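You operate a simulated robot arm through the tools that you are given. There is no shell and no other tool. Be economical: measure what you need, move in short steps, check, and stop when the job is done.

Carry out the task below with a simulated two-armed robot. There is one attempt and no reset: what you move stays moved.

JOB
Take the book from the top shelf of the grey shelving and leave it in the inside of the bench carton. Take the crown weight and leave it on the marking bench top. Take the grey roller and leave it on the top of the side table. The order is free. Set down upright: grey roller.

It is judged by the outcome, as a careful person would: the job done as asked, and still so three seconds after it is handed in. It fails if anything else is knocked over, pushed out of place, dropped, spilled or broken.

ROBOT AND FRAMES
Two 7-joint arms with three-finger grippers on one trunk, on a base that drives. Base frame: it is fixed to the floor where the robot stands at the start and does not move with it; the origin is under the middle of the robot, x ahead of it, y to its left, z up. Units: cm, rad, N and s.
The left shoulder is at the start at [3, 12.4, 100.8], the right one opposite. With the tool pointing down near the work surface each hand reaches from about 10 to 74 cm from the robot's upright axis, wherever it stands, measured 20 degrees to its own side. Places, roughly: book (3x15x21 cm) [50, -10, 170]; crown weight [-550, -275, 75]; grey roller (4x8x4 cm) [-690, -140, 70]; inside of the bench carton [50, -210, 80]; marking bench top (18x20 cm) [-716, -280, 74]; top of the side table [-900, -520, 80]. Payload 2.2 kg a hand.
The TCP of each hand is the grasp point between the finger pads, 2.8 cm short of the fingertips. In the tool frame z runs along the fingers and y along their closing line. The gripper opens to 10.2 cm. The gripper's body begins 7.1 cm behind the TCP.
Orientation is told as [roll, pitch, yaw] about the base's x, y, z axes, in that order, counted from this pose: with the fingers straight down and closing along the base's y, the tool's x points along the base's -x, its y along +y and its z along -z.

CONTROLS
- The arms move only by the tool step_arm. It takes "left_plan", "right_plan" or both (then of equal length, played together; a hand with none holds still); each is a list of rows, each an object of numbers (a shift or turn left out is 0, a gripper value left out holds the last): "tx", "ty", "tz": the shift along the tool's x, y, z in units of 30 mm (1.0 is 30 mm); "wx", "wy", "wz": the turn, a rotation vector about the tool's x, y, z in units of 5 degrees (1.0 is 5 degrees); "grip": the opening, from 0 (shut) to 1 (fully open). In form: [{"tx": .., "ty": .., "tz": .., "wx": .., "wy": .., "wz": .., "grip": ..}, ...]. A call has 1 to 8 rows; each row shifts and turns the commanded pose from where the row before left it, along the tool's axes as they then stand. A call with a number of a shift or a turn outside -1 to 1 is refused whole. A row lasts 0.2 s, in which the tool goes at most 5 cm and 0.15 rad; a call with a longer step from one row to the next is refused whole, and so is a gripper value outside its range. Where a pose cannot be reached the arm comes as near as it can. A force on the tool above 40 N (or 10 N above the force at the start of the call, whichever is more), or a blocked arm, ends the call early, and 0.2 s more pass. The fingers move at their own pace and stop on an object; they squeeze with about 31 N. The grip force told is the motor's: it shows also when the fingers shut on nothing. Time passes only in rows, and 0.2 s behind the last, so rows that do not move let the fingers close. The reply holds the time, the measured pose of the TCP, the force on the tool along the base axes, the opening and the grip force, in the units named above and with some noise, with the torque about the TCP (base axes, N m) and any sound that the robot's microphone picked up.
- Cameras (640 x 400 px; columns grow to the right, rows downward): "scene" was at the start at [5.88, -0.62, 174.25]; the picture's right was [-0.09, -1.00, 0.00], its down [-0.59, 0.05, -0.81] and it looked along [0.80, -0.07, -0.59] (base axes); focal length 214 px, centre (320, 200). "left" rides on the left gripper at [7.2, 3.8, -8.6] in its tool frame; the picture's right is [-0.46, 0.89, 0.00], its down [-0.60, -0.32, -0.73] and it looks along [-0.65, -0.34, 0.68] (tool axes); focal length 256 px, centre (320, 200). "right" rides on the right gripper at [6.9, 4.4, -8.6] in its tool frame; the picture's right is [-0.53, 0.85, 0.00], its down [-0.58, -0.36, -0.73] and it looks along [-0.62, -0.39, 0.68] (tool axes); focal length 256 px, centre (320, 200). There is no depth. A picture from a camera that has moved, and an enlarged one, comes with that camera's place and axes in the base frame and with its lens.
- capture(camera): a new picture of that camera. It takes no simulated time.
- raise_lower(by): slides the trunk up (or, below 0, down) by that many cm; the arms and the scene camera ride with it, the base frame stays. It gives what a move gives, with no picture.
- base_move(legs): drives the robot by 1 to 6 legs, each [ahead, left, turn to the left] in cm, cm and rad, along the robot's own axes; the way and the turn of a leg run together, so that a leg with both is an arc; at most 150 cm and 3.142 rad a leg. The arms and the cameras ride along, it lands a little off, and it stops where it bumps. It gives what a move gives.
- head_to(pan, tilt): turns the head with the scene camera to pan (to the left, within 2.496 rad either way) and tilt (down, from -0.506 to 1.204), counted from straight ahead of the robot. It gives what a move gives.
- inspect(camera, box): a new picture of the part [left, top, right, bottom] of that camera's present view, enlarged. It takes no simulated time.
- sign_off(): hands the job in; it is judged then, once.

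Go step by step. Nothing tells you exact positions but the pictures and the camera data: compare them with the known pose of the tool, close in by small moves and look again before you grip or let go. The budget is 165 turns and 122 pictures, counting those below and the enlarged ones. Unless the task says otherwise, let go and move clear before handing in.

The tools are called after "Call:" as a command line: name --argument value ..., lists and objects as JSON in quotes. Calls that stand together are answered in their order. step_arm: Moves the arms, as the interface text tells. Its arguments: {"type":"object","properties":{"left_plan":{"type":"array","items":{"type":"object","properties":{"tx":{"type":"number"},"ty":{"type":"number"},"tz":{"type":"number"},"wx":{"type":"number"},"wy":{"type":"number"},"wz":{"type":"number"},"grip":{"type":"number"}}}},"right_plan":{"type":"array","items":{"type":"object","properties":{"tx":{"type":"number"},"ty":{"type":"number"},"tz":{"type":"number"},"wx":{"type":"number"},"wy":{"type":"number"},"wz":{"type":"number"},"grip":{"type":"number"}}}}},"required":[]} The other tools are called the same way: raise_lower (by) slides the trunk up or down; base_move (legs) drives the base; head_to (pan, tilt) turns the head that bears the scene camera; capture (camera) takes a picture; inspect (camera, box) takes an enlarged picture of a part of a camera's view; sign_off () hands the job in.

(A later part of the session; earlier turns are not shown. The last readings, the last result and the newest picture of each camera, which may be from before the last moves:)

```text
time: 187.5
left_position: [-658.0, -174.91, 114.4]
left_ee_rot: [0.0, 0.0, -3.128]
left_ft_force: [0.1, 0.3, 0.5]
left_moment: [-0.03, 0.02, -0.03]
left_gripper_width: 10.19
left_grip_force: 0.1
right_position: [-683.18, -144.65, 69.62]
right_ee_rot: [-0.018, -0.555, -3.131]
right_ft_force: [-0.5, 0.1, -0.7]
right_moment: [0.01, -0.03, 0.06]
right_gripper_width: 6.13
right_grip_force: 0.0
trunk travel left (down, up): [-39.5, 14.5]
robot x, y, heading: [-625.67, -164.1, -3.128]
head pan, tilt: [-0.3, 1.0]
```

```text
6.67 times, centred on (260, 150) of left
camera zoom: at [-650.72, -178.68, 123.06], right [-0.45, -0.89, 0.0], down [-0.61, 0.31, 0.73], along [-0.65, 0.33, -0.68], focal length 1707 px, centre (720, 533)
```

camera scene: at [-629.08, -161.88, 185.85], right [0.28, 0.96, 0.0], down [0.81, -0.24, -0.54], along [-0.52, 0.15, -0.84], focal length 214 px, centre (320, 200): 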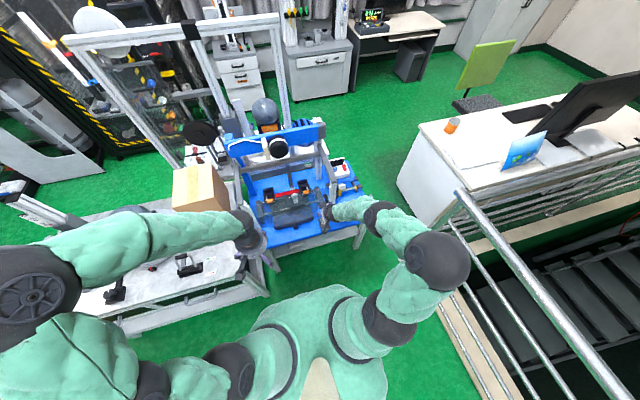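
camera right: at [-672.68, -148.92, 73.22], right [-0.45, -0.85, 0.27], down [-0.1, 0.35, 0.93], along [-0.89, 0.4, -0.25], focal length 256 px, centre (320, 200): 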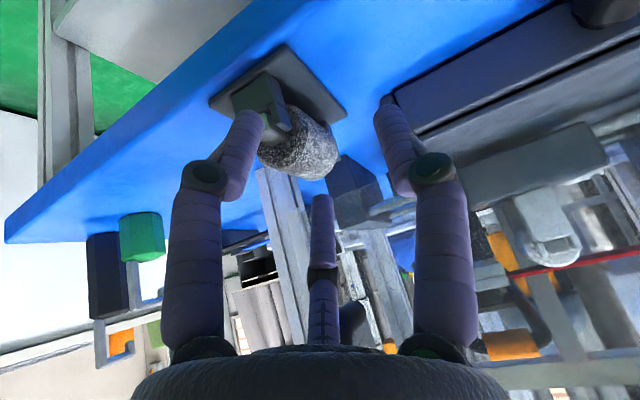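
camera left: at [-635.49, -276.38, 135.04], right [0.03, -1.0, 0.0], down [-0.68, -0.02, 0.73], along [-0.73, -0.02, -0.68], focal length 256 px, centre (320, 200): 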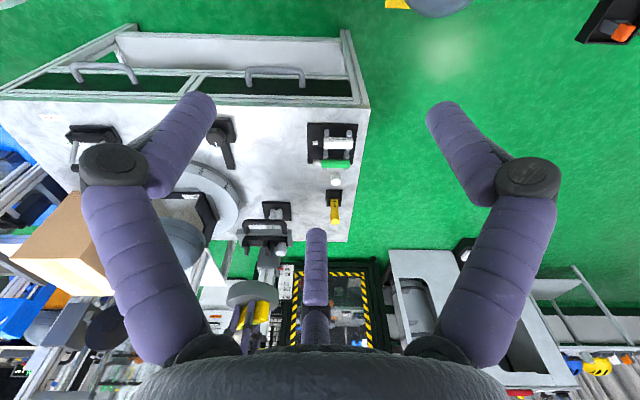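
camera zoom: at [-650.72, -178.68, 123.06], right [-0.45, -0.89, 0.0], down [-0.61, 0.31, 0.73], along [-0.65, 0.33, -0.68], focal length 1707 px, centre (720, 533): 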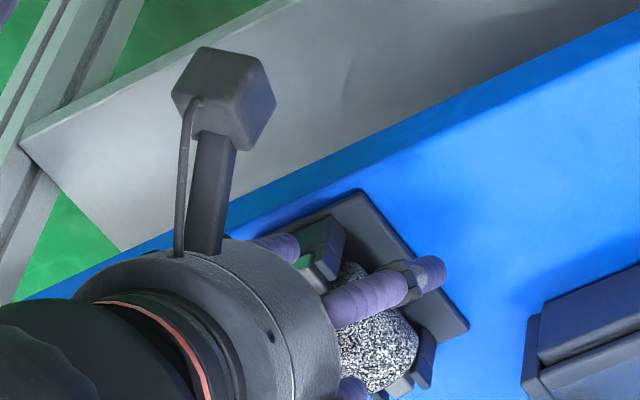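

Close: the fingertips flank the roller. One more centimetre down, then a gentle close.

Call:
step_arm --right_plan '[{"tx": 0.1, "tz": 0.16}, {"tx": 0.1, "tz": 0.16}]'

Call:
step_arm --right_plan '[{"grip": 0.45}, {"grip": 0.3}, {"grip": 0}, {"grip": 0}, {}]'

Call:
capture --camera "right"

Call:
inspect --camera "left" --box '[220, 120, 300, 180]'

```text
time: 188.1
left_position: [-657.96, -175.1, 114.43]
left_ee_rot: [0.0, 0.001, -3.13]
left_ft_force: [1.2, -0.7, 0.5]
left_moment: [0.01, 0.0, -0.01]
left_gripper_width: 10.19
left_grip_force: 0.1
right_position: [-683.18, -144.59, 68.38]
right_ee_rot: [-0.018, -0.557, -3.131]
right_ft_force: [0.1, 0.2, -0.3]
right_moment: [-0.03, 0.0, -0.01]
right_gripper_width: 6.12
right_grip_force: 0.0
trunk travel left (down, up): [-39.5, 14.5]
robot x, y, heading: [-625.55, -163.92, -3.131]
head pan, tilt: [-0.3, 1.0]
```

```text
time: 189.5
left_position: [-657.84, -175.07, 114.5]
left_ee_rot: [0.0, 0.0, -3.13]
left_ft_force: [0.3, -0.1, 0.1]
left_moment: [0.03, -0.03, -0.01]
left_gripper_width: 10.2
left_grip_force: 0.1
right_position: [-683.15, -143.96, 68.43]
right_ee_rot: [-0.031, -0.56, -3.133]
right_ft_force: [9.1, 10.4, 4.4]
right_moment: [1.05, 0.29, 0.72]
right_gripper_width: 3.96
right_grip_force: 30.9
trunk travel left (down, up): [-39.5, 14.5]
robot x, y, heading: [-625.58, -164.03, -3.13]
head pan, tilt: [-0.3, 1.0]
stopped in row 5 (right hand): the force on the tool passed its limit at 40 N (the readings are from after the stop); the commanded pose is now the measured one
```

```text
32 pictures are left
camera right: at [-672.73, -148.42, 71.99], right [-0.46, -0.85, 0.26], down [-0.1, 0.34, 0.94], along [-0.88, 0.4, -0.24], focal length 256 px, centre (320, 200)
```

right: 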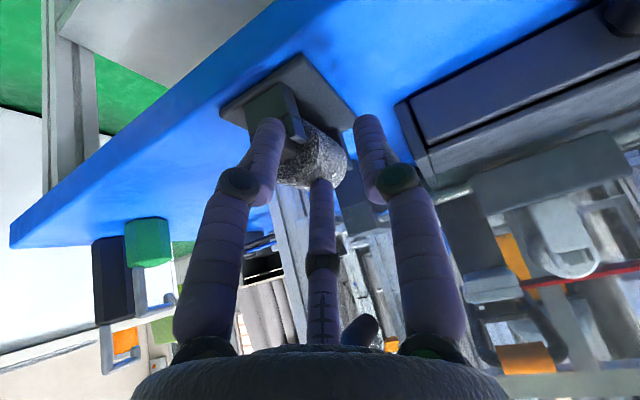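

```text
6.67 times, centred on (260, 150) of left
camera zoom: at [-650.64, -178.7, 123.06], right [-0.45, -0.89, 0.0], down [-0.61, 0.31, 0.73], along [-0.65, 0.33, -0.68], focal length 1707 px, centre (720, 533)
```

zoom: 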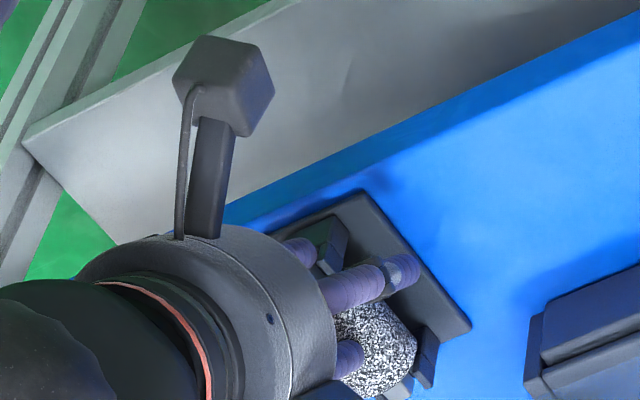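

The roller is gripped (3.96 cm), cradle unmoved. I'll lift gently straight up.

Call:
step_arm --right_plan '[{"tx": -0.08, "tz": -0.13}, {"tx": -0.13, "tz": -0.21}, {"tx": -0.18, "tz": -0.28}, {"tx": -0.27, "tz": -0.42}, {"tx": -0.27, "tz": -0.42}]'

Call:
capture --camera "right"

Call:
inspect --camera "left" --box '[200, 110, 300, 190]'

```text
time: 190.0
left_position: [-657.58, -174.88, 114.49]
left_ee_rot: [0.0, -0.002, -3.13]
left_ft_force: [0.3, -0.1, -0.5]
left_moment: [-0.02, 0.04, 0.04]
left_gripper_width: 10.2
left_grip_force: 0.0
right_position: [-682.57, -143.93, 68.9]
right_ee_rot: [-0.026, -0.555, -3.138]
right_ft_force: [1.5, -1.9, -1.4]
right_moment: [0.12, 0.18, -0.04]
right_gripper_width: 0.47
right_grip_force: 31.0
trunk travel left (down, up): [-39.5, 14.5]
robot x, y, heading: [-625.71, -164.11, -3.129]
head pan, tilt: [-0.3, 1.0]
stopped in row 2 (right hand): the force on the tool passed its limit at 75 N (the readings are from after the stop); the commanded pose is now the measured one
```

```text
30 pictures are left
camera right: at [-672.16, -148.58, 72.62], right [-0.46, -0.85, 0.26], down [-0.1, 0.34, 0.93], along [-0.88, 0.41, -0.25], focal length 256 px, centre (320, 200)
```

right: 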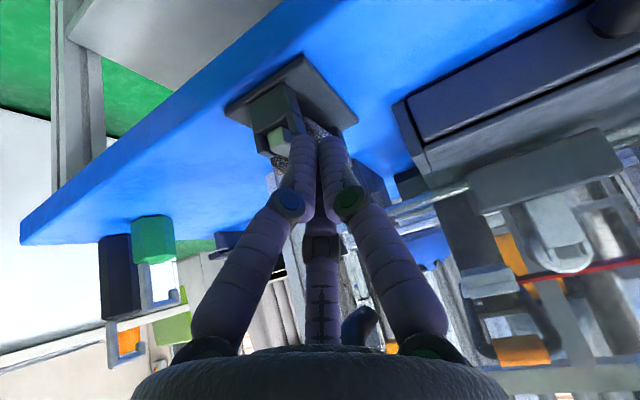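

```text
5.00 times, centred on (250, 150) of left
camera zoom: at [-650.51, -178.65, 123.11], right [-0.45, -0.89, 0.0], down [-0.61, 0.31, 0.73], along [-0.65, 0.33, -0.68], focal length 1280 px, centre (670, 450)
```

zoom: 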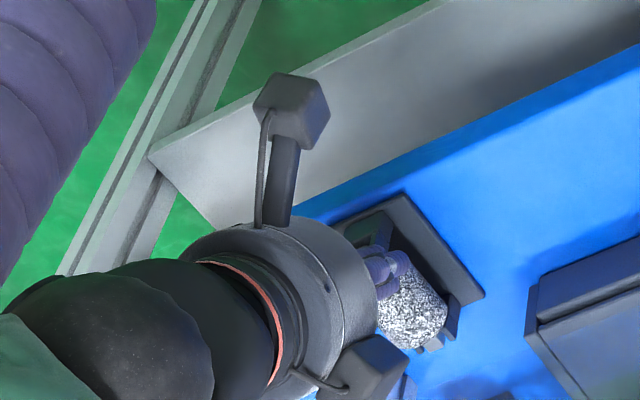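

The fingers slipped off the top of the roller; they were too high. I'll open, go up a bit and look at the state.

Call:
step_arm --right_plan '[{"tx": -0.5, "tz": -0.8}, {"tx": -0.5, "tz": -0.8}, {"tx": -0.5, "tz": -0.8, "grip": 0.6}, {}]'

Call:
capture --camera "right"

Call:
inspect --camera "left" --box '[200, 110, 300, 190]'

```text
time: 191.0
left_position: [-657.92, -174.87, 114.44]
left_ee_rot: [0.0, -0.001, -3.13]
left_ft_force: [0.2, -0.7, -0.3]
left_moment: [0.0, 0.01, -0.05]
left_gripper_width: 10.19
left_grip_force: 0.1
right_position: [-682.98, -143.94, 77.25]
right_ee_rot: [-0.028, -0.558, -3.139]
right_ft_force: [-0.4, -0.3, -0.5]
right_moment: [-0.01, -0.01, -0.02]
right_gripper_width: 6.11
right_grip_force: 0.1
trunk travel left (down, up): [-39.5, 14.5]
robot x, y, heading: [-625.72, -163.48, -3.132]
head pan, tilt: [-0.3, 1.0]
```

```text
28 pictures are left
camera right: at [-672.65, -148.54, 80.95], right [-0.46, -0.85, 0.26], down [-0.1, 0.34, 0.93], along [-0.88, 0.41, -0.24], focal length 256 px, centre (320, 200)
```

right: 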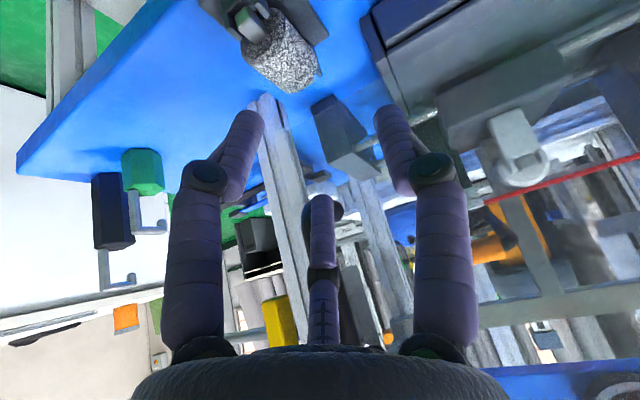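

```text
5.00 times, centred on (250, 150) of left
camera zoom: at [-650.73, -178.57, 123.05], right [-0.46, -0.89, 0.0], down [-0.61, 0.31, 0.73], along [-0.65, 0.33, -0.68], focal length 1280 px, centre (670, 450)
```

zoom: 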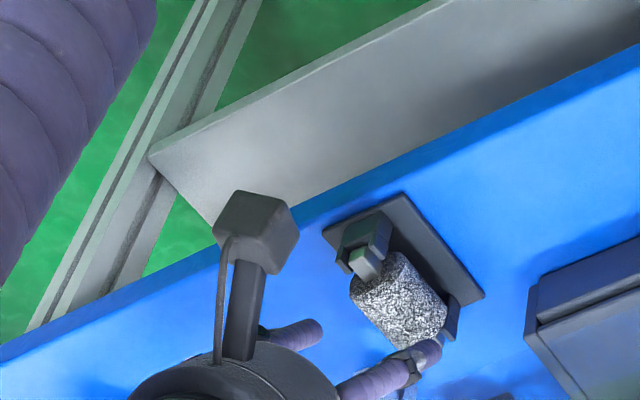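

Nothing is disturbed. The slip tells me the roller centre is at z≈66, so I'll go lower (TCP z≈66.5) and slightly further in, with a narrower opening.

Call:
step_arm --right_plan '[{"tx": 0.28, "tz": 0.7, "grip": 0.54}, {"tx": 0.28, "tz": 0.7}, {"tx": 0.28, "tz": 0.7}, {"tx": 0.28, "tz": 0.5}, {"tx": 0.2, "tz": 0.4}]'

Call:
capture --camera "right"

```text
time: 192.2
left_position: [-657.88, -174.84, 114.53]
left_ee_rot: [0.002, 0.001, -3.13]
left_ft_force: [-0.8, -0.4, -0.5]
left_moment: [-0.02, 0.01, 0.02]
left_gripper_width: 10.19
left_grip_force: 0.1
right_position: [-684.09, -143.62, 67.66]
right_ee_rot: [-0.031, -0.559, 3.139]
right_ft_force: [15.0, 12.3, 12.3]
right_moment: [0.66, -0.55, 0.0]
right_gripper_width: 7.31
right_grip_force: 9.0
trunk travel left (down, up): [-39.5, 14.5]
robot x, y, heading: [-625.48, -163.93, -3.136]
head pan, tilt: [-0.3, 1.0]
```

```text
26 pictures are left
camera right: at [-673.82, -148.23, 71.3], right [-0.47, -0.84, 0.26], down [-0.1, 0.34, 0.93], along [-0.88, 0.41, -0.24], focal length 256 px, centre (320, 200)
```

right: 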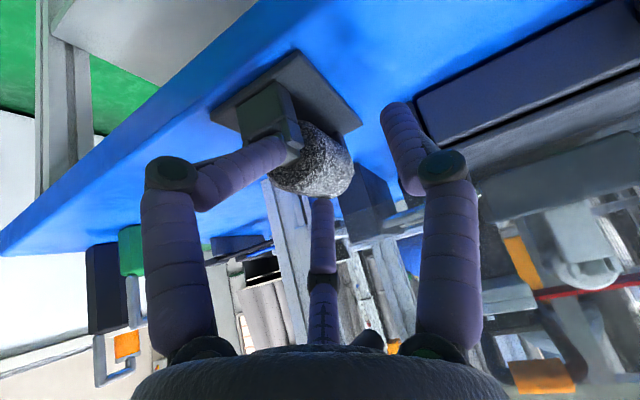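

The +y finger is being pushed outward, so the roller lies about 1 cm more to +y than the hand. I'll rise, shift, and re-check before descending.

Call:
step_arm --right_plan '[{"tx": -0.35, "tz": -0.6}, {"tx": -0.35, "tz": -0.6}, {"tx": -0.3, "tz": -0.6}, {"ty": -0.3, "grip": 0.52}, {}]'

Call:
capture --camera "right"

Call:
inspect --camera "left" --box '[200, 110, 300, 190]'

```text
time: 193.4
left_position: [-657.93, -174.93, 114.4]
left_ee_rot: [-0.002, 0.0, -3.132]
left_ft_force: [0.4, -0.2, -0.1]
left_moment: [0.06, -0.01, -0.01]
left_gripper_width: 10.22
left_grip_force: 0.0
right_position: [-684.27, -142.98, 73.98]
right_ee_rot: [-0.03, -0.557, -3.14]
right_ft_force: [0.0, -0.4, 1.3]
right_moment: [0.03, 0.02, 0.0]
right_gripper_width: 5.3
right_grip_force: 0.0
trunk travel left (down, up): [-39.5, 14.5]
robot x, y, heading: [-625.63, -164.07, -3.137]
head pan, tilt: [-0.3, 1.0]
```

```text
25 pictures are left
camera right: at [-673.93, -147.57, 77.64], right [-0.46, -0.85, 0.26], down [-0.1, 0.34, 0.93], along [-0.88, 0.41, -0.24], focal length 256 px, centre (320, 200)
```

right: 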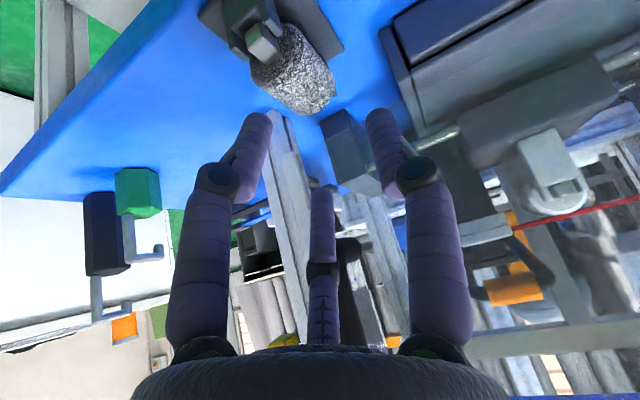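

```text
5.00 times, centred on (250, 150) of left
camera zoom: at [-650.71, -178.59, 123.06], right [-0.46, -0.89, 0.0], down [-0.61, 0.31, 0.73], along [-0.65, 0.33, -0.68], focal length 1280 px, centre (670, 450)
```

zoom: 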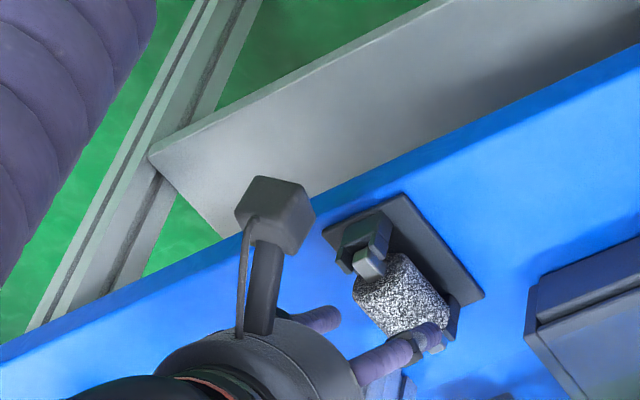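

Both wrist cameras now agree: roller centre (-686.5,-142.5,65.6). I'll descend to TCP (-685,-142.5,66.3).

Call:
step_arm --right_plan '[{"tx": 0.24, "tz": 0.5, "ty": -0.15}, {"tx": 0.26, "tz": 0.5}, {"tx": 0.24, "tz": 0.5}, {"tx": 0.24, "tz": 0.45}, {"tx": 0.18, "tz": 0.35}]'

Call:
capture --camera "right"

```text
time: 194.6
left_position: [-657.74, -174.58, 114.62]
left_ee_rot: [0.001, -0.002, -3.13]
left_ft_force: [0.4, -0.6, 0.0]
left_moment: [-0.01, 0.0, 0.02]
left_gripper_width: 10.21
left_grip_force: 0.0
right_position: [-685.19, -141.57, 66.69]
right_ee_rot: [-0.037, -0.567, 3.142]
right_ft_force: [3.1, 29.2, 22.3]
right_moment: [0.98, -0.6, 0.31]
right_gripper_width: 6.43
right_grip_force: 6.3
trunk travel left (down, up): [-39.5, 14.5]
robot x, y, heading: [-625.46, -163.92, -3.135]
head pan, tilt: [-0.3, 1.0]
```

```text
23 pictures are left
camera right: at [-674.82, -146.23, 70.12], right [-0.47, -0.84, 0.26], down [-0.09, 0.34, 0.94], along [-0.88, 0.42, -0.23], focal length 256 px, centre (320, 200)
```

right: 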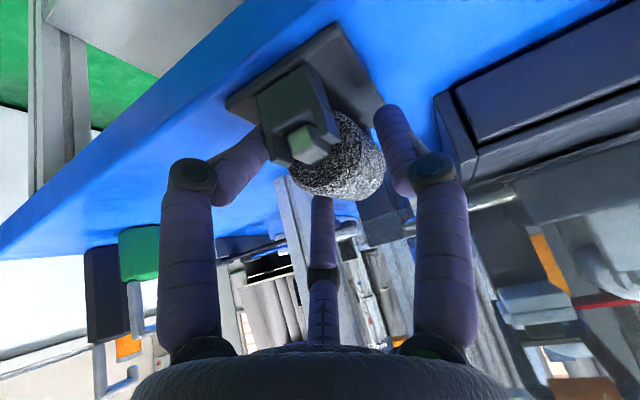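

Contact again: the fingertips are touching the cradle plate. I'll raise 1 cm, centre at y≈-142, and check that the force vanishes before closing.

Call:
step_arm --right_plan '[{"tx": -0.2, "tz": -0.32, "ty": -0.1}, {}, {}]'

Call:
capture --camera "right"

```text
time: 195.4
left_position: [-658.14, -174.75, 114.44]
left_ee_rot: [0.001, 0.0, -3.131]
left_ft_force: [-0.4, 0.7, 0.0]
left_moment: [-0.02, 0.02, -0.02]
left_gripper_width: 10.19
left_grip_force: 0.1
right_position: [-685.16, -141.88, 67.42]
right_ee_rot: [-0.03, -0.563, -3.14]
right_ft_force: [-12.3, 24.7, -2.0]
right_moment: [0.55, 0.54, 0.65]
right_gripper_width: 5.43
right_grip_force: 0.4
trunk travel left (down, up): [-39.5, 14.5]
robot x, y, heading: [-625.81, -164.09, -3.128]
head pan, tilt: [-0.3, 1.0]
```

```text
22 pictures are left
camera right: at [-674.68, -146.43, 70.93], right [-0.47, -0.85, 0.26], down [-0.09, 0.34, 0.94], along [-0.88, 0.41, -0.24], focal length 256 px, centre (320, 200)
```

right: 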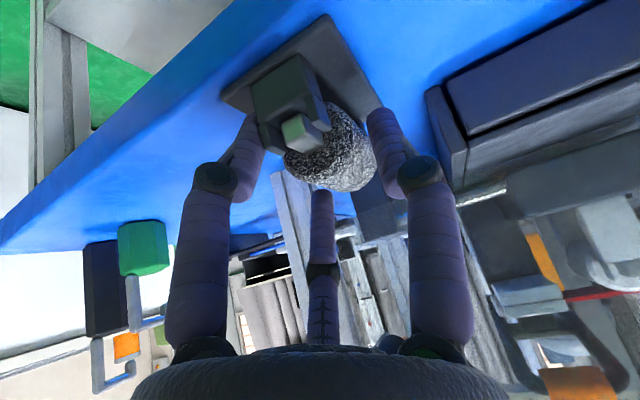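

The force pushes the hand toward +y, so I comply by 0.6 cm and then close gently.

Call:
step_arm --right_plan '[{"ty": -0.2}, {}, {}]'

Call:
inspect --camera "left" --box '[200, 110, 300, 190]'

```text
time: 196.2
left_position: [-657.88, -174.88, 114.5]
left_ee_rot: [0.0, 0.002, -3.13]
left_ft_force: [-0.8, 0.3, -0.4]
left_moment: [0.0, 0.02, 0.0]
left_gripper_width: 10.19
left_grip_force: 0.0
right_position: [-684.5, -141.83, 67.27]
right_ee_rot: [-0.023, -0.554, -3.139]
right_ft_force: [-2.9, 6.1, -0.1]
right_moment: [0.16, 0.1, 0.14]
right_gripper_width: 5.4
right_grip_force: 0.2
trunk travel left (down, up): [-39.5, 14.5]
robot x, y, heading: [-625.06, -164.06, -3.131]
head pan, tilt: [-0.3, 1.0]
```

```text
5.00 times, centred on (250, 150) of left
camera zoom: at [-650.72, -178.55, 123.06], right [-0.46, -0.89, 0.0], down [-0.61, 0.31, 0.73], along [-0.65, 0.33, -0.68], focal length 1280 px, centre (670, 450)
```

zoom: 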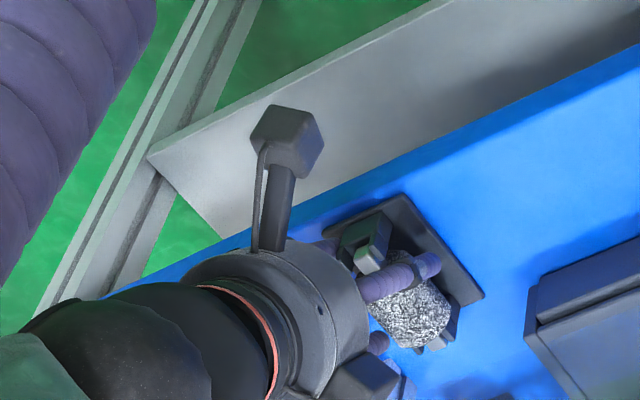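

Force has dropped to 6 N. Closing now.

Call:
step_arm --right_plan '[{"grip": 0.45, "ty": -0.05}, {"grip": 0.38}, {"grip": 0.3}, {"grip": 0}, {"grip": 0}]'

Call:
capture --camera "right"

```text
time: 197.4
left_position: [-657.93, -175.0, 114.58]
left_ee_rot: [-0.001, -0.001, -3.132]
left_ft_force: [0.1, -0.5, 0.0]
left_moment: [-0.01, -0.04, -0.01]
left_gripper_width: 10.18
left_grip_force: 0.1
right_position: [-684.53, -141.6, 67.43]
right_ee_rot: [-0.025, -0.557, -3.138]
right_ft_force: [3.6, -13.6, 10.2]
right_moment: [-0.34, 0.32, -0.13]
right_gripper_width: 4.75
right_grip_force: 31.0
trunk travel left (down, up): [-39.5, 14.5]
robot x, y, heading: [-625.31, -164.0, -3.131]
head pan, tilt: [-0.3, 1.0]
```

```text
20 pictures are left
camera right: at [-674.12, -146.12, 71.03], right [-0.46, -0.85, 0.26], down [-0.1, 0.34, 0.93], along [-0.88, 0.41, -0.24], focal length 256 px, centre (320, 200)
```

right: 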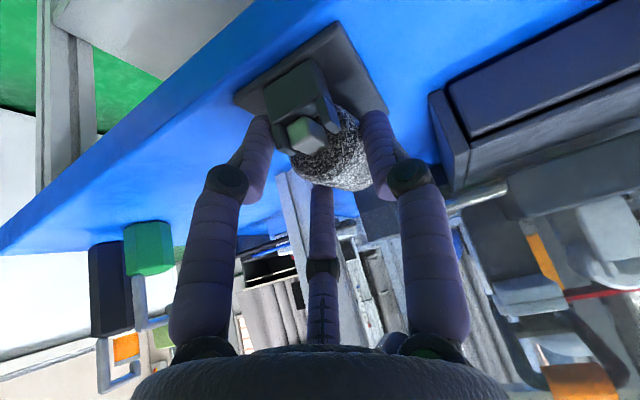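

Firm at 4.75 cm. I'll lift slowly and watch whether it stays.

Call:
step_arm --right_plan '[{"tx": -0.05, "tz": -0.08, "ty": 0.1}, {"tx": -0.09, "tz": -0.14}, {"tx": -0.18, "tz": -0.28}, {"tx": -0.2, "tz": -0.3}, {"tx": -0.2, "tz": -0.3}]'

Call:
capture --camera "right"

```text
time: 198.6
left_position: [-658.22, -174.66, 114.45]
left_ee_rot: [0.0, 0.003, -3.13]
left_ft_force: [-0.4, 0.7, -0.9]
left_moment: [-0.01, -0.05, 0.01]
left_gripper_width: 10.21
left_grip_force: 0.0
right_position: [-685.11, -141.47, 71.43]
right_ee_rot: [-0.031, -0.559, -3.143]
right_ft_force: [-0.7, -0.2, -1.2]
right_moment: [0.01, -0.04, -0.02]
right_gripper_width: 0.25
right_grip_force: 31.1
trunk travel left (down, up): [-39.5, 14.5]
robot x, y, heading: [-625.33, -164.04, -3.129]
head pan, tilt: [-0.3, 1.0]
```

```text
19 pictures are left
camera right: at [-674.71, -146.09, 74.91], right [-0.47, -0.85, 0.26], down [-0.1, 0.34, 0.93], along [-0.88, 0.41, -0.24], focal length 256 px, centre (320, 200)
```

right: 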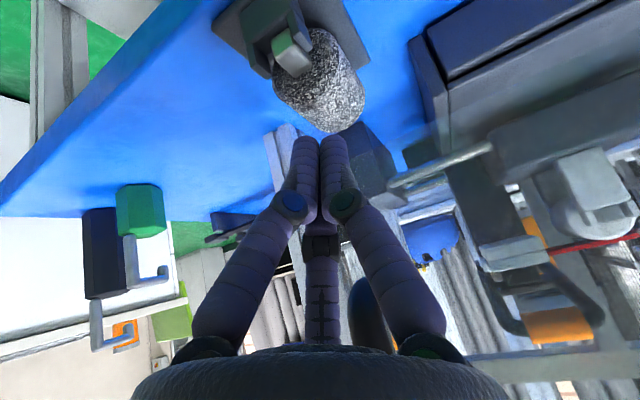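

Slipped again; the two slip widths (3.96 at tip z 66, 4.75 at tip z 65) imply a roller of ~4.8 cm diameter centred at z≈64.6. I'll open wider, centre at y -142.6 and go down to TCP z≈65.5.

Call:
step_arm --right_plan '[{"grip": 0.72}, {"ty": 0.38}, {"tx": 0.26, "tz": 0.41}, {"tx": 0.26, "tz": 0.41}, {"tx": 0.26, "tz": 0.41}, {"tx": 0.26, "tz": 0.41}, {}]'

Call:
capture --camera "right"

```text
time: 200.2
left_position: [-657.91, -174.65, 114.5]
left_ee_rot: [0.001, -0.002, -3.13]
left_ft_force: [0.2, -0.4, -0.6]
left_moment: [-0.02, 0.05, 0.0]
left_gripper_width: 10.18
left_grip_force: 0.1
right_position: [-684.6, -142.56, 65.46]
right_ee_rot: [-0.024, -0.559, 3.14]
right_ft_force: [5.9, 15.0, 6.0]
right_moment: [0.06, 0.14, -0.91]
right_gripper_width: 9.35
right_grip_force: 8.7
trunk travel left (down, up): [-39.5, 14.5]
robot x, y, heading: [-625.59, -163.76, -3.133]
head pan, tilt: [-0.3, 1.0]
```

```text
18 pictures are left
camera right: at [-674.25, -147.17, 69.0], right [-0.47, -0.84, 0.26], down [-0.1, 0.35, 0.93], along [-0.88, 0.41, -0.24], focal length 256 px, centre (320, 200)
```

right: 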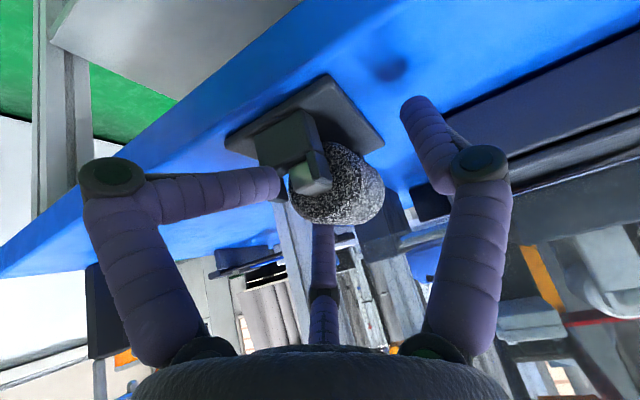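

The force/torque readings and pictures show the hand really closes three fingers concentrically, which climbs over the lying roller. The right grip is along the roller's axis: hand horizontal, one finger on top and two at the lower sides. First I lift and pull back off the table.

Call:
step_arm --right_plan '[{"tx": -0.45, "tz": -0.72}, {"tx": -0.5, "tz": -0.8}, {"tx": -0.5, "tz": -0.8}, {"tx": -0.5, "tz": -0.8}, {"tx": -0.5, "tz": -0.8}, {"tx": -0.5, "tz": -0.8}, {"tx": -0.5, "tz": -0.8}]'

Call:
step_arm --right_plan '[{"tx": 0.8, "tz": -0.5}, {"tx": 0.8, "tz": -0.5}, {"tx": 0.8, "tz": -0.5}, {"tx": 0.8, "tz": -0.5}, {"tx": 0.8, "tz": -0.5}, {"tx": 0.8, "tz": -0.5}, {"tx": 0.8, "tz": -0.5}]'

Call:
raise_lower --by -18

Call:
step_arm --right_plan '[{"wy": -1, "tx": -0.1}, {"wy": -1, "tx": -0.1}, {"wy": -1, "tx": -0.1}, {"wy": -1, "tx": -0.1}, {"wy": -1, "tx": -0.1}, {"wy": -1, "tx": -0.1}, {"wy": -1, "tx": -0.1}, {"wy": -1, "tx": -0.1}]'

```text
time: 201.8
left_position: [-657.79, -174.94, 114.42]
left_ee_rot: [-0.003, -0.001, -3.132]
left_ft_force: [-0.1, -0.5, -0.2]
left_moment: [0.03, 0.06, 0.03]
left_gripper_width: 10.19
left_grip_force: 0.0
right_position: [-684.49, -143.34, 85.17]
right_ee_rot: [-0.029, -0.559, -3.138]
right_ft_force: [4.2, -9.8, -3.9]
right_moment: [0.62, 0.63, -0.37]
right_gripper_width: 6.71
right_grip_force: 0.0
trunk travel left (down, up): [-39.5, 14.5]
robot x, y, heading: [-625.69, -163.71, -3.13]
head pan, tilt: [-0.3, 1.0]
```

```text
time: 203.4
left_position: [-657.87, -174.77, 114.51]
left_ee_rot: [0.001, 0.002, -3.132]
left_ft_force: [-0.4, -0.6, 0.5]
left_moment: [-0.03, 0.01, 0.03]
left_gripper_width: 10.15
left_grip_force: 0.0
right_position: [-666.47, -145.48, 86.2]
right_ee_rot: [-0.038, -0.55, -3.141]
right_ft_force: [0.2, 0.3, 0.3]
right_moment: [0.03, 0.02, 0.0]
right_gripper_width: 7.36
right_grip_force: 0.1
right hand out of reach, approached as far as the arm can: row 6, 7
trunk travel left (down, up): [-39.5, 14.5]
robot x, y, heading: [-625.53, -164.34, -3.125]
head pan, tilt: [-0.3, 1.0]
```

```text
time: 205.4
left_position: [-657.91, -174.96, 96.48]
left_ee_rot: [0.0, 0.0, -3.131]
left_ft_force: [-0.3, 0.9, 0.4]
left_moment: [-0.03, 0.0, 0.0]
left_gripper_width: 10.19
left_grip_force: 0.1
right_position: [-666.53, -145.48, 68.21]
right_ee_rot: [-0.038, -0.55, -3.139]
right_ft_force: [0.6, 0.5, 0.3]
right_moment: [-0.01, 0.02, 0.0]
right_gripper_width: 7.34
right_grip_force: 0.2
trunk travel left (down, up): [-21.5, 32.5]
robot x, y, heading: [-625.39, -163.78, -3.135]
head pan, tilt: [-0.3, 1.0]
```

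```text
time: 207.2
left_position: [-657.9, -174.87, 96.54]
left_ee_rot: [-0.001, 0.001, -3.13]
left_ft_force: [-0.2, 0.3, 0.5]
left_moment: [0.0, 0.0, 0.0]
left_gripper_width: 10.16
left_grip_force: 0.0
right_position: [-671.17, -159.21, 75.71]
right_ee_rot: [-0.109, -1.246, -3.063]
right_ft_force: [-0.3, -1.3, -0.3]
right_moment: [-0.01, 0.03, 0.02]
right_gripper_width: 7.35
right_grip_force: 0.0
right hand out of reach, approached as far as the arm can: row 1, 2, 3, 4, 5, 6, 7, 8
trunk travel left (down, up): [-21.5, 32.5]
robot x, y, heading: [-625.77, -163.66, -3.13]
head pan, tilt: [-0.3, 1.0]
```

The hand is too close to the body for a horizontal pose. I'll back the base 22 cm and continue the rotation with the arm more extended.

Call:
base_move --legs '[[-22, 0, 0]]'

Call:
step_arm --right_plan '[{"tz": 0.9}, {"tz": 0.9}, {"tz": 0.9}, {"tz": 0.9}, {"ty": -0.5, "tz": 0.3}, {"ty": -0.5}, {"wy": -1}, {"wy": -1}]'

Call:
capture --camera "scene"

```text
time: 208.9
left_position: [-636.44, -174.67, 96.49]
left_ee_rot: [0.0, -0.001, -3.135]
left_ft_force: [0.0, 0.2, 0.5]
left_moment: [0.02, 0.01, 0.0]
left_gripper_width: 10.2
left_grip_force: 0.2
right_position: [-649.64, -159.01, 75.71]
right_ee_rot: [-0.107, -1.245, -3.068]
right_ft_force: [0.7, 0.2, 0.9]
right_moment: [0.02, 0.02, 0.0]
right_gripper_width: 7.32
right_grip_force: 0.1
trunk travel left (down, up): [-21.5, 32.5]
robot x, y, heading: [-604.17, -163.65, -3.135]
head pan, tilt: [-0.3, 1.0]
```

```text
time: 210.7
left_position: [-636.68, -174.57, 96.36]
left_ee_rot: [-0.001, 0.002, -3.131]
left_ft_force: [-1.0, 0.4, 0.6]
left_moment: [0.02, -0.02, -0.02]
left_gripper_width: 10.2
left_grip_force: 0.0
right_position: [-650.28, -160.41, 77.21]
right_ee_rot: [-0.2, -1.388, -2.98]
right_ft_force: [-0.6, -0.2, 0.0]
right_moment: [-0.01, 0.02, -0.03]
right_gripper_width: 7.34
right_grip_force: 0.0
right hand out of reach, approached as far as the arm can: row 1, 2, 3, 4, 5, 6, 7, 8
trunk travel left (down, up): [-21.5, 32.5]
robot x, y, heading: [-603.8, -163.94, -3.13]
head pan, tilt: [-0.3, 1.0]
```

```text
17 pictures are left
camera scene: at [-607.89, -161.62, 167.83], right [0.29, 0.96, 0.0], down [0.81, -0.24, -0.54], along [-0.52, 0.16, -0.84], focal length 214 px, centre (320, 200)
```

scene: 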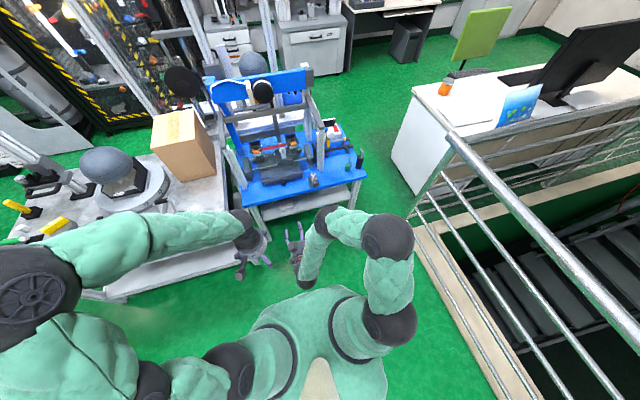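

The arm can't hold a horizontal hand this far below the shoulder. I'll lower the trunk 20 cm and see how the pose resolves.

Call:
raise_lower --by -20

Call:
step_arm --right_plan '[{"tx": -0.9}, {"tx": -0.9}, {"tx": -0.9}, {}]'

```text
time: 212.9
left_position: [-636.53, -174.57, 76.53]
left_ee_rot: [-0.001, -0.001, -3.133]
left_ft_force: [-0.5, 0.5, 0.2]
left_moment: [0.01, 0.01, -0.01]
left_gripper_width: 10.17
left_grip_force: 0.1
right_position: [-649.96, -160.52, 57.23]
right_ee_rot: [-0.197, -1.389, -2.981]
right_ft_force: [-0.6, 0.1, 0.5]
right_moment: [0.02, 0.0, -0.03]
right_gripper_width: 7.32
right_grip_force: 0.0
trunk travel left (down, up): [-1.5, 52.5]
robot x, y, heading: [-604.25, -163.69, -3.132]
head pan, tilt: [-0.3, 1.0]
```

```text
time: 213.9
left_position: [-636.59, -174.6, 76.51]
left_ee_rot: [0.0, 0.001, -3.131]
left_ft_force: [-0.3, -0.9, 0.9]
left_moment: [-0.04, -0.02, 0.0]
left_gripper_width: 10.21
left_grip_force: 0.0
right_position: [-651.59, -160.53, 65.23]
right_ee_rot: [-0.198, -1.389, -2.98]
right_ft_force: [-0.2, -0.8, 0.1]
right_moment: [-0.02, -0.01, -0.01]
right_gripper_width: 7.34
right_grip_force: 0.1
trunk travel left (down, up): [-1.5, 52.5]
robot x, y, heading: [-604.25, -163.61, -3.132]
head pan, tilt: [-0.3, 1.0]
```

Now it responds. I'll shift right toward the roller's line, finish the pitch and roll the hand.

Call:
step_arm --right_plan '[{"ty": -0.9}, {"ty": -0.9}, {"ty": -0.9}, {"ty": -0.9}, {"ty": -0.9}, {"ty": -0.9}, {"wy": -1}, {"wy": -1}]'

Call:
step_arm --right_plan '[{"wz": 1}, {"wz": 1}, {"wz": 1}, {"wz": 1}, {"wz": 1}, {"wz": 1}, {"wz": 1}, {"wz": 1}]'

```text
time: 215.7
left_position: [-636.65, -174.69, 76.48]
left_ee_rot: [0.001, 0.002, -3.132]
left_ft_force: [0.7, -0.8, 0.2]
left_moment: [0.04, -0.02, -0.01]
left_gripper_width: 10.2
left_grip_force: 0.0
right_position: [-652.18, -158.01, 65.34]
right_ee_rot: [-0.305, -1.439, -2.882]
right_ft_force: [-0.8, -0.1, 0.3]
right_moment: [0.02, 0.0, -0.01]
right_gripper_width: 7.36
right_grip_force: 0.1
right hand out of reach, approached as far as the arm can: row 2, 3, 4, 5, 6, 7, 8
trunk travel left (down, up): [-1.5, 52.5]
robot x, y, heading: [-604.39, -163.43, -3.132]
head pan, tilt: [-0.3, 1.0]
```

```text
time: 217.5
left_position: [-636.5, -174.67, 76.51]
left_ee_rot: [0.001, 0.0, -3.133]
left_ft_force: [0.3, -0.7, 0.3]
left_moment: [-0.02, -0.02, 0.01]
left_gripper_width: 10.19
left_grip_force: 0.0
right_position: [-653.3, -158.16, 65.98]
right_ee_rot: [1.019, -1.325, 2.052]
right_ft_force: [0.7, -0.9, -0.1]
right_moment: [0.03, -0.01, -0.02]
right_gripper_width: 7.35
right_grip_force: 0.1
right hand out of reach, approached as far as the arm can: row 3, 4, 5, 6, 7, 8
trunk travel left (down, up): [-1.5, 52.5]
robot x, y, heading: [-604.26, -163.96, -3.129]
head pan, tilt: [-0.3, 1.0]
```

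The hand is actually 83° tilted already (nearly horizontal). A -40° roll puts one finger on top and two at the lower sides; I'll use the base for lateral positioning.

Call:
step_arm --right_plan '[{"wz": -1}, {"wz": -1}, {"wz": -1}, {"wz": -1}, {"wz": -1}, {"wz": -1}, {"wz": -1}, {"wz": -1}]'

Call:
step_arm --right_plan '[{"tz": 0.5}, {"tz": 0.5}]'

```text
time: 219.3
left_position: [-636.42, -174.6, 76.37]
left_ee_rot: [0.0, 0.0, -3.133]
left_ft_force: [-0.7, 0.2, 0.7]
left_moment: [-0.03, 0.0, 0.01]
left_gripper_width: 10.23
left_grip_force: 0.1
right_position: [-653.35, -157.98, 65.81]
right_ee_rot: [-1.305, -1.063, -1.862]
right_ft_force: [0.0, -0.3, -0.3]
right_moment: [-0.01, 0.01, 0.03]
right_gripper_width: 7.35
right_grip_force: 0.1
trunk travel left (down, up): [-1.5, 52.5]
robot x, y, heading: [-604.08, -163.62, -3.13]
head pan, tilt: [-0.3, 1.0]
```

```text
time: 219.9
left_position: [-636.54, -174.48, 76.48]
left_ee_rot: [0.0, 0.002, -3.133]
left_ft_force: [-0.7, -0.8, 0.0]
left_moment: [-0.03, -0.05, -0.01]
left_gripper_width: 10.19
left_grip_force: 0.0
right_position: [-655.2, -157.89, 66.44]
right_ee_rot: [-1.302, -1.064, -1.866]
right_ft_force: [0.7, -0.6, -0.7]
right_moment: [0.02, -0.03, 0.04]
right_gripper_width: 7.36
right_grip_force: 0.0
right hand out of reach, approached as far as the arm can: row 1, 2
trunk travel left (down, up): [-1.5, 52.5]
robot x, y, heading: [-604.29, -163.68, -3.133]
head pan, tilt: [-0.3, 1.0]
```

Hand orientation is now good: tilt 83°, one finger up. I'll position by base: right 15.5, forward 19, with a smaller opening, then look.

Call:
base_move --legs '[[0, -15.5, 0], [18, 0, 0]]'

Call:
step_arm --right_plan '[{"grip": 0.62}, {}]'

Call:
capture --camera "right"

Call:
inspect --camera "scene" --box '[240, 120, 400, 240]'

```text
time: 222.4
left_position: [-655.58, -159.27, 76.44]
left_ee_rot: [-0.001, 0.003, -3.131]
left_ft_force: [-0.9, 0.3, 0.9]
left_moment: [-0.01, -0.02, -0.01]
left_gripper_width: 10.22
left_grip_force: 0.1
right_position: [-674.14, -142.6, 66.43]
right_ee_rot: [-1.302, -1.065, -1.867]
right_ft_force: [0.6, 1.0, 0.1]
right_moment: [-0.02, 0.01, -0.02]
right_gripper_width: 7.35
right_grip_force: 0.0
trunk travel left (down, up): [-1.5, 52.5]
robot x, y, heading: [-623.11, -148.4, -3.133]
head pan, tilt: [-0.3, 1.0]
```

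```text
time: 223.0
left_position: [-655.6, -159.18, 76.46]
left_ee_rot: [-0.001, 0.001, -3.132]
left_ft_force: [-0.3, 0.4, -0.2]
left_moment: [-0.01, 0.01, 0.04]
left_gripper_width: 10.19
left_grip_force: 0.1
right_position: [-674.24, -142.53, 66.45]
right_ee_rot: [-1.302, -1.065, -1.866]
right_ft_force: [-0.3, -0.2, -0.5]
right_moment: [-0.03, -0.02, -0.02]
right_gripper_width: 6.35
right_grip_force: 0.0
trunk travel left (down, up): [-1.5, 52.5]
robot x, y, heading: [-622.94, -148.34, -3.134]
head pan, tilt: [-0.3, 1.0]
```

```text
16 pictures are left
camera right: at [-664.66, -143.7, 59.57], right [-0.07, -0.99, 0.07], down [0.64, 0.01, 0.77], along [-0.77, 0.1, 0.64], focal length 256 px, centre (320, 200)
```

right: 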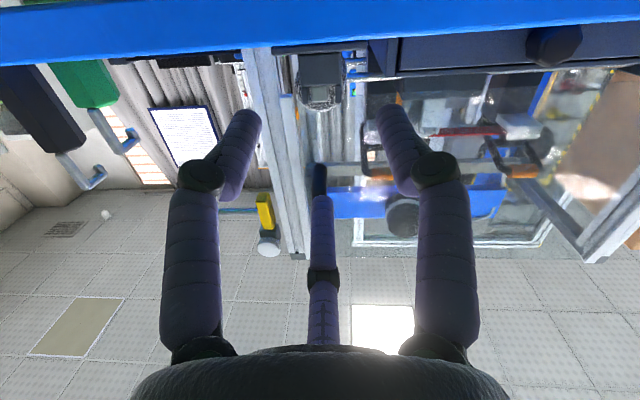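

```text
3.33 times, centred on (320, 180) of scene
camera zoom: at [-626.68, -146.19, 147.84], right [0.29, 0.96, 0.0], down [0.81, -0.24, -0.54], along [-0.52, 0.15, -0.84], focal length 715 px, centre (320, 267)
```

zoom: 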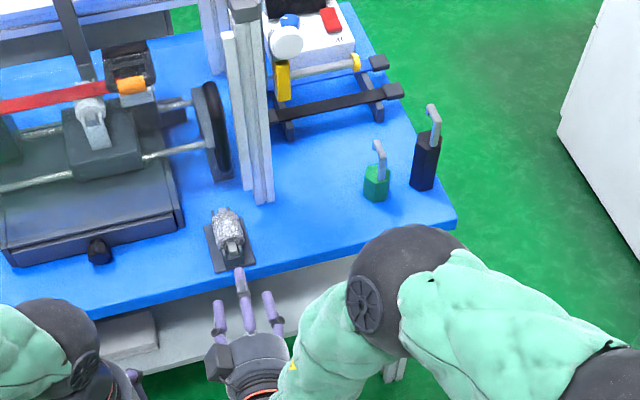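

The hand is well lined up with the roller's axis (roller centre ≈ (-687.5,-142.2,65.2)). I'll lower the trunk 0.8 and advance in two stages.

Call:
raise_lower --by -0.7

Call:
base_move --legs '[[6, 0, 0]]'

Call:
inspect --camera "scene" --box '[260, 140, 360, 215]'

Call:
capture --camera "right"

```text
time: 223.6
left_position: [-655.63, -159.23, 75.69]
left_ee_rot: [0.0, 0.0, -3.13]
left_ft_force: [0.2, -0.5, 0.3]
left_moment: [0.01, -0.03, -0.03]
left_gripper_width: 10.18
left_grip_force: 0.0
right_position: [-674.16, -142.52, 65.78]
right_ee_rot: [-1.303, -1.064, -1.866]
right_ft_force: [-0.2, -0.9, 0.3]
right_moment: [0.04, 0.0, -0.01]
right_gripper_width: 6.32
right_grip_force: 0.1
trunk travel left (down, up): [-0.8, 53.2]
robot x, y, heading: [-623.34, -147.98, -3.13]
head pan, tilt: [-0.3, 1.0]
```

```text
time: 224.5
left_position: [-661.67, -159.39, 75.74]
left_ee_rot: [0.0, 0.0, -3.129]
left_ft_force: [-0.5, 0.4, -0.3]
left_moment: [0.02, -0.03, -0.01]
left_gripper_width: 10.18
left_grip_force: 0.1
right_position: [-680.23, -142.81, 65.79]
right_ee_rot: [-1.3, -1.063, -1.864]
right_ft_force: [0.7, 0.0, 1.0]
right_moment: [0.01, -0.01, -0.01]
right_gripper_width: 6.27
right_grip_force: 0.0
trunk travel left (down, up): [-0.8, 53.2]
robot x, y, heading: [-629.12, -148.48, -3.132]
head pan, tilt: [-0.3, 1.0]
```

```text
5.33 times, centred on (310, 178) of scene
camera zoom: at [-632.8, -146.26, 147.13], right [0.28, 0.96, 0.0], down [0.81, -0.24, -0.54], along [-0.52, 0.15, -0.84], focal length 1144 px, centre (373, 320)
```

zoom: 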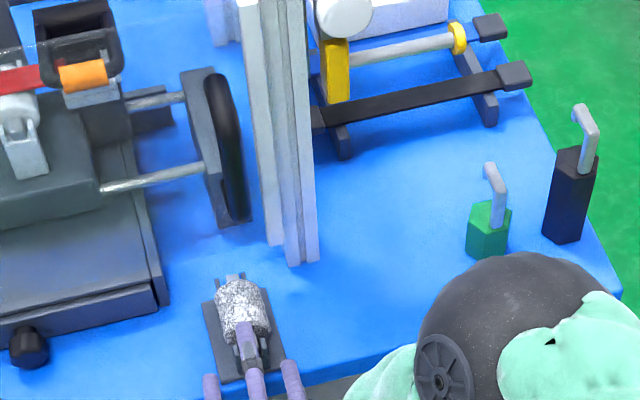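

```text
13 pictures are left
camera right: at [-670.74, -143.82, 58.85], right [-0.07, -1.0, 0.07], down [0.64, 0.01, 0.77], along [-0.77, 0.1, 0.63], focal length 256 px, centre (320, 200)
```

right: 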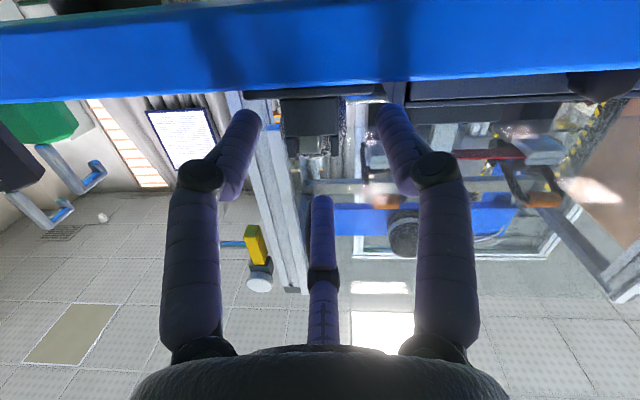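

The lower fingers are passing just above the table on both sides of the cradle. I'll advance the rest with a slight right correction.

Call:
base_move --legs '[[5.6, -0.4, 0]]'

Call:
inspect --camera "scene" --box '[260, 160, 360, 235]'

```text
time: 225.5
left_position: [-667.47, -158.94, 75.7]
left_ee_rot: [-0.001, 0.0, -3.133]
left_ft_force: [0.0, -1.1, 0.1]
left_moment: [-0.01, -0.01, 0.0]
left_gripper_width: 10.19
left_grip_force: 0.0
right_position: [-686.06, -142.25, 65.71]
right_ee_rot: [-1.3, -1.066, -1.868]
right_ft_force: [-0.4, -0.3, -0.1]
right_moment: [0.02, -0.01, 0.01]
right_gripper_width: 6.33
right_grip_force: 0.0
trunk travel left (down, up): [-0.8, 53.2]
robot x, y, heading: [-634.93, -148.23, -3.13]
head pan, tilt: [-0.3, 1.0]
```

```text
5.33 times, centred on (310, 198) of scene
camera zoom: at [-638.53, -145.9, 147.13], right [0.29, 0.96, 0.0], down [0.81, -0.24, -0.54], along [-0.52, 0.16, -0.84], focal length 1144 px, centre (373, 213)
```

zoom: 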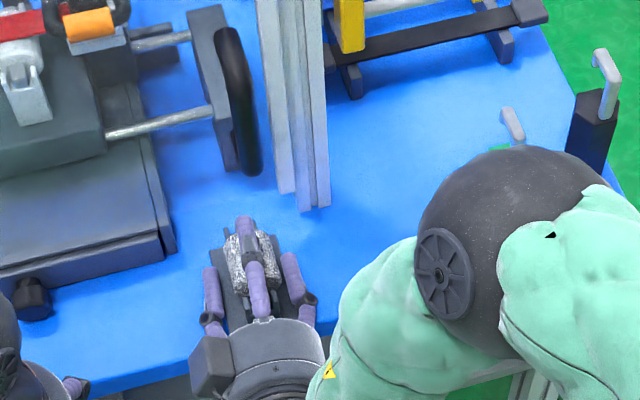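

The roller is centred between the three fingers with no contact force. Closing.

Call:
step_arm --right_plan '[{"grip": 0.5}, {"grip": 0.4}, {"grip": 0.2}, {"grip": 0}, {"grip": 0}]'

Call:
raise_lower --by 1

```text
time: 226.7
left_position: [-667.39, -158.93, 75.71]
left_ee_rot: [0.0, 0.001, -3.132]
left_ft_force: [0.4, -0.1, -0.3]
left_moment: [0.03, -0.01, -0.03]
left_gripper_width: 10.2
left_grip_force: 0.0
right_position: [-686.03, -142.34, 65.84]
right_ee_rot: [-1.302, -1.063, -1.867]
right_ft_force: [-0.4, 0.8, 0.0]
right_moment: [0.01, -0.02, 0.03]
right_gripper_width: 4.19
right_grip_force: 30.4
trunk travel left (down, up): [-0.8, 53.2]
robot x, y, heading: [-635.08, -148.23, -3.131]
head pan, tilt: [-0.3, 1.0]
```

```text
time: 227.3
left_position: [-667.3, -158.86, 76.75]
left_ee_rot: [0.001, 0.0, -3.134]
left_ft_force: [-0.2, -0.6, -1.2]
left_moment: [0.04, 0.0, 0.0]
left_gripper_width: 10.22
left_grip_force: 0.0
right_position: [-685.95, -142.21, 66.77]
right_ee_rot: [-1.302, -1.065, -1.867]
right_ft_force: [-0.3, -0.1, -1.0]
right_moment: [-0.02, -0.04, 0.03]
right_gripper_width: 4.18
right_grip_force: 30.9
trunk travel left (down, up): [-1.8, 52.2]
robot x, y, heading: [-634.68, -147.96, -3.133]
head pan, tilt: [-0.3, 1.0]
```

Gripped at 4.19 with no side load and still held after 1 cm of lift. Lifting further and checking.

Call:
raise_lower --by 6

Call:
inspect --camera "scene" --box '[260, 160, 360, 235]'

```text
time: 228.3
left_position: [-667.43, -158.87, 82.79]
left_ee_rot: [-0.001, -0.001, -3.133]
left_ft_force: [0.7, 0.7, -1.7]
left_moment: [-0.01, 0.01, -0.01]
left_gripper_width: 10.21
left_grip_force: 0.1
right_position: [-686.02, -142.31, 72.78]
right_ee_rot: [-1.3, -1.064, -1.869]
right_ft_force: [0.3, 0.4, -1.6]
right_moment: [0.01, -0.04, 0.0]
right_gripper_width: 4.17
right_grip_force: 30.9
trunk travel left (down, up): [-7.8, 46.2]
robot x, y, heading: [-635.02, -147.97, -3.13]
head pan, tilt: [-0.3, 1.0]
```

```text
5.33 times, centred on (310, 198) of scene
camera zoom: at [-638.49, -145.9, 154.12], right [0.29, 0.96, 0.0], down [0.81, -0.24, -0.54], along [-0.52, 0.16, -0.84], focal length 1144 px, centre (373, 213)
```

zoom: 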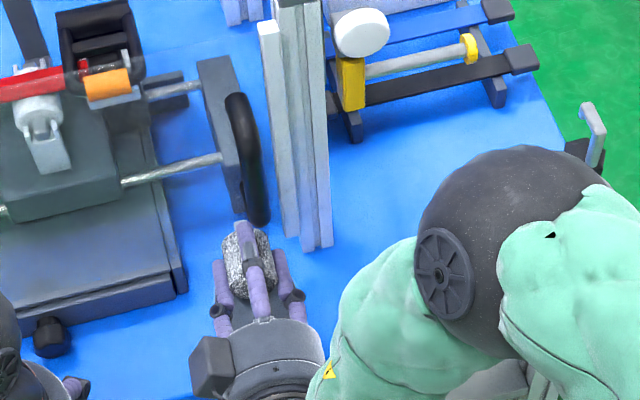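

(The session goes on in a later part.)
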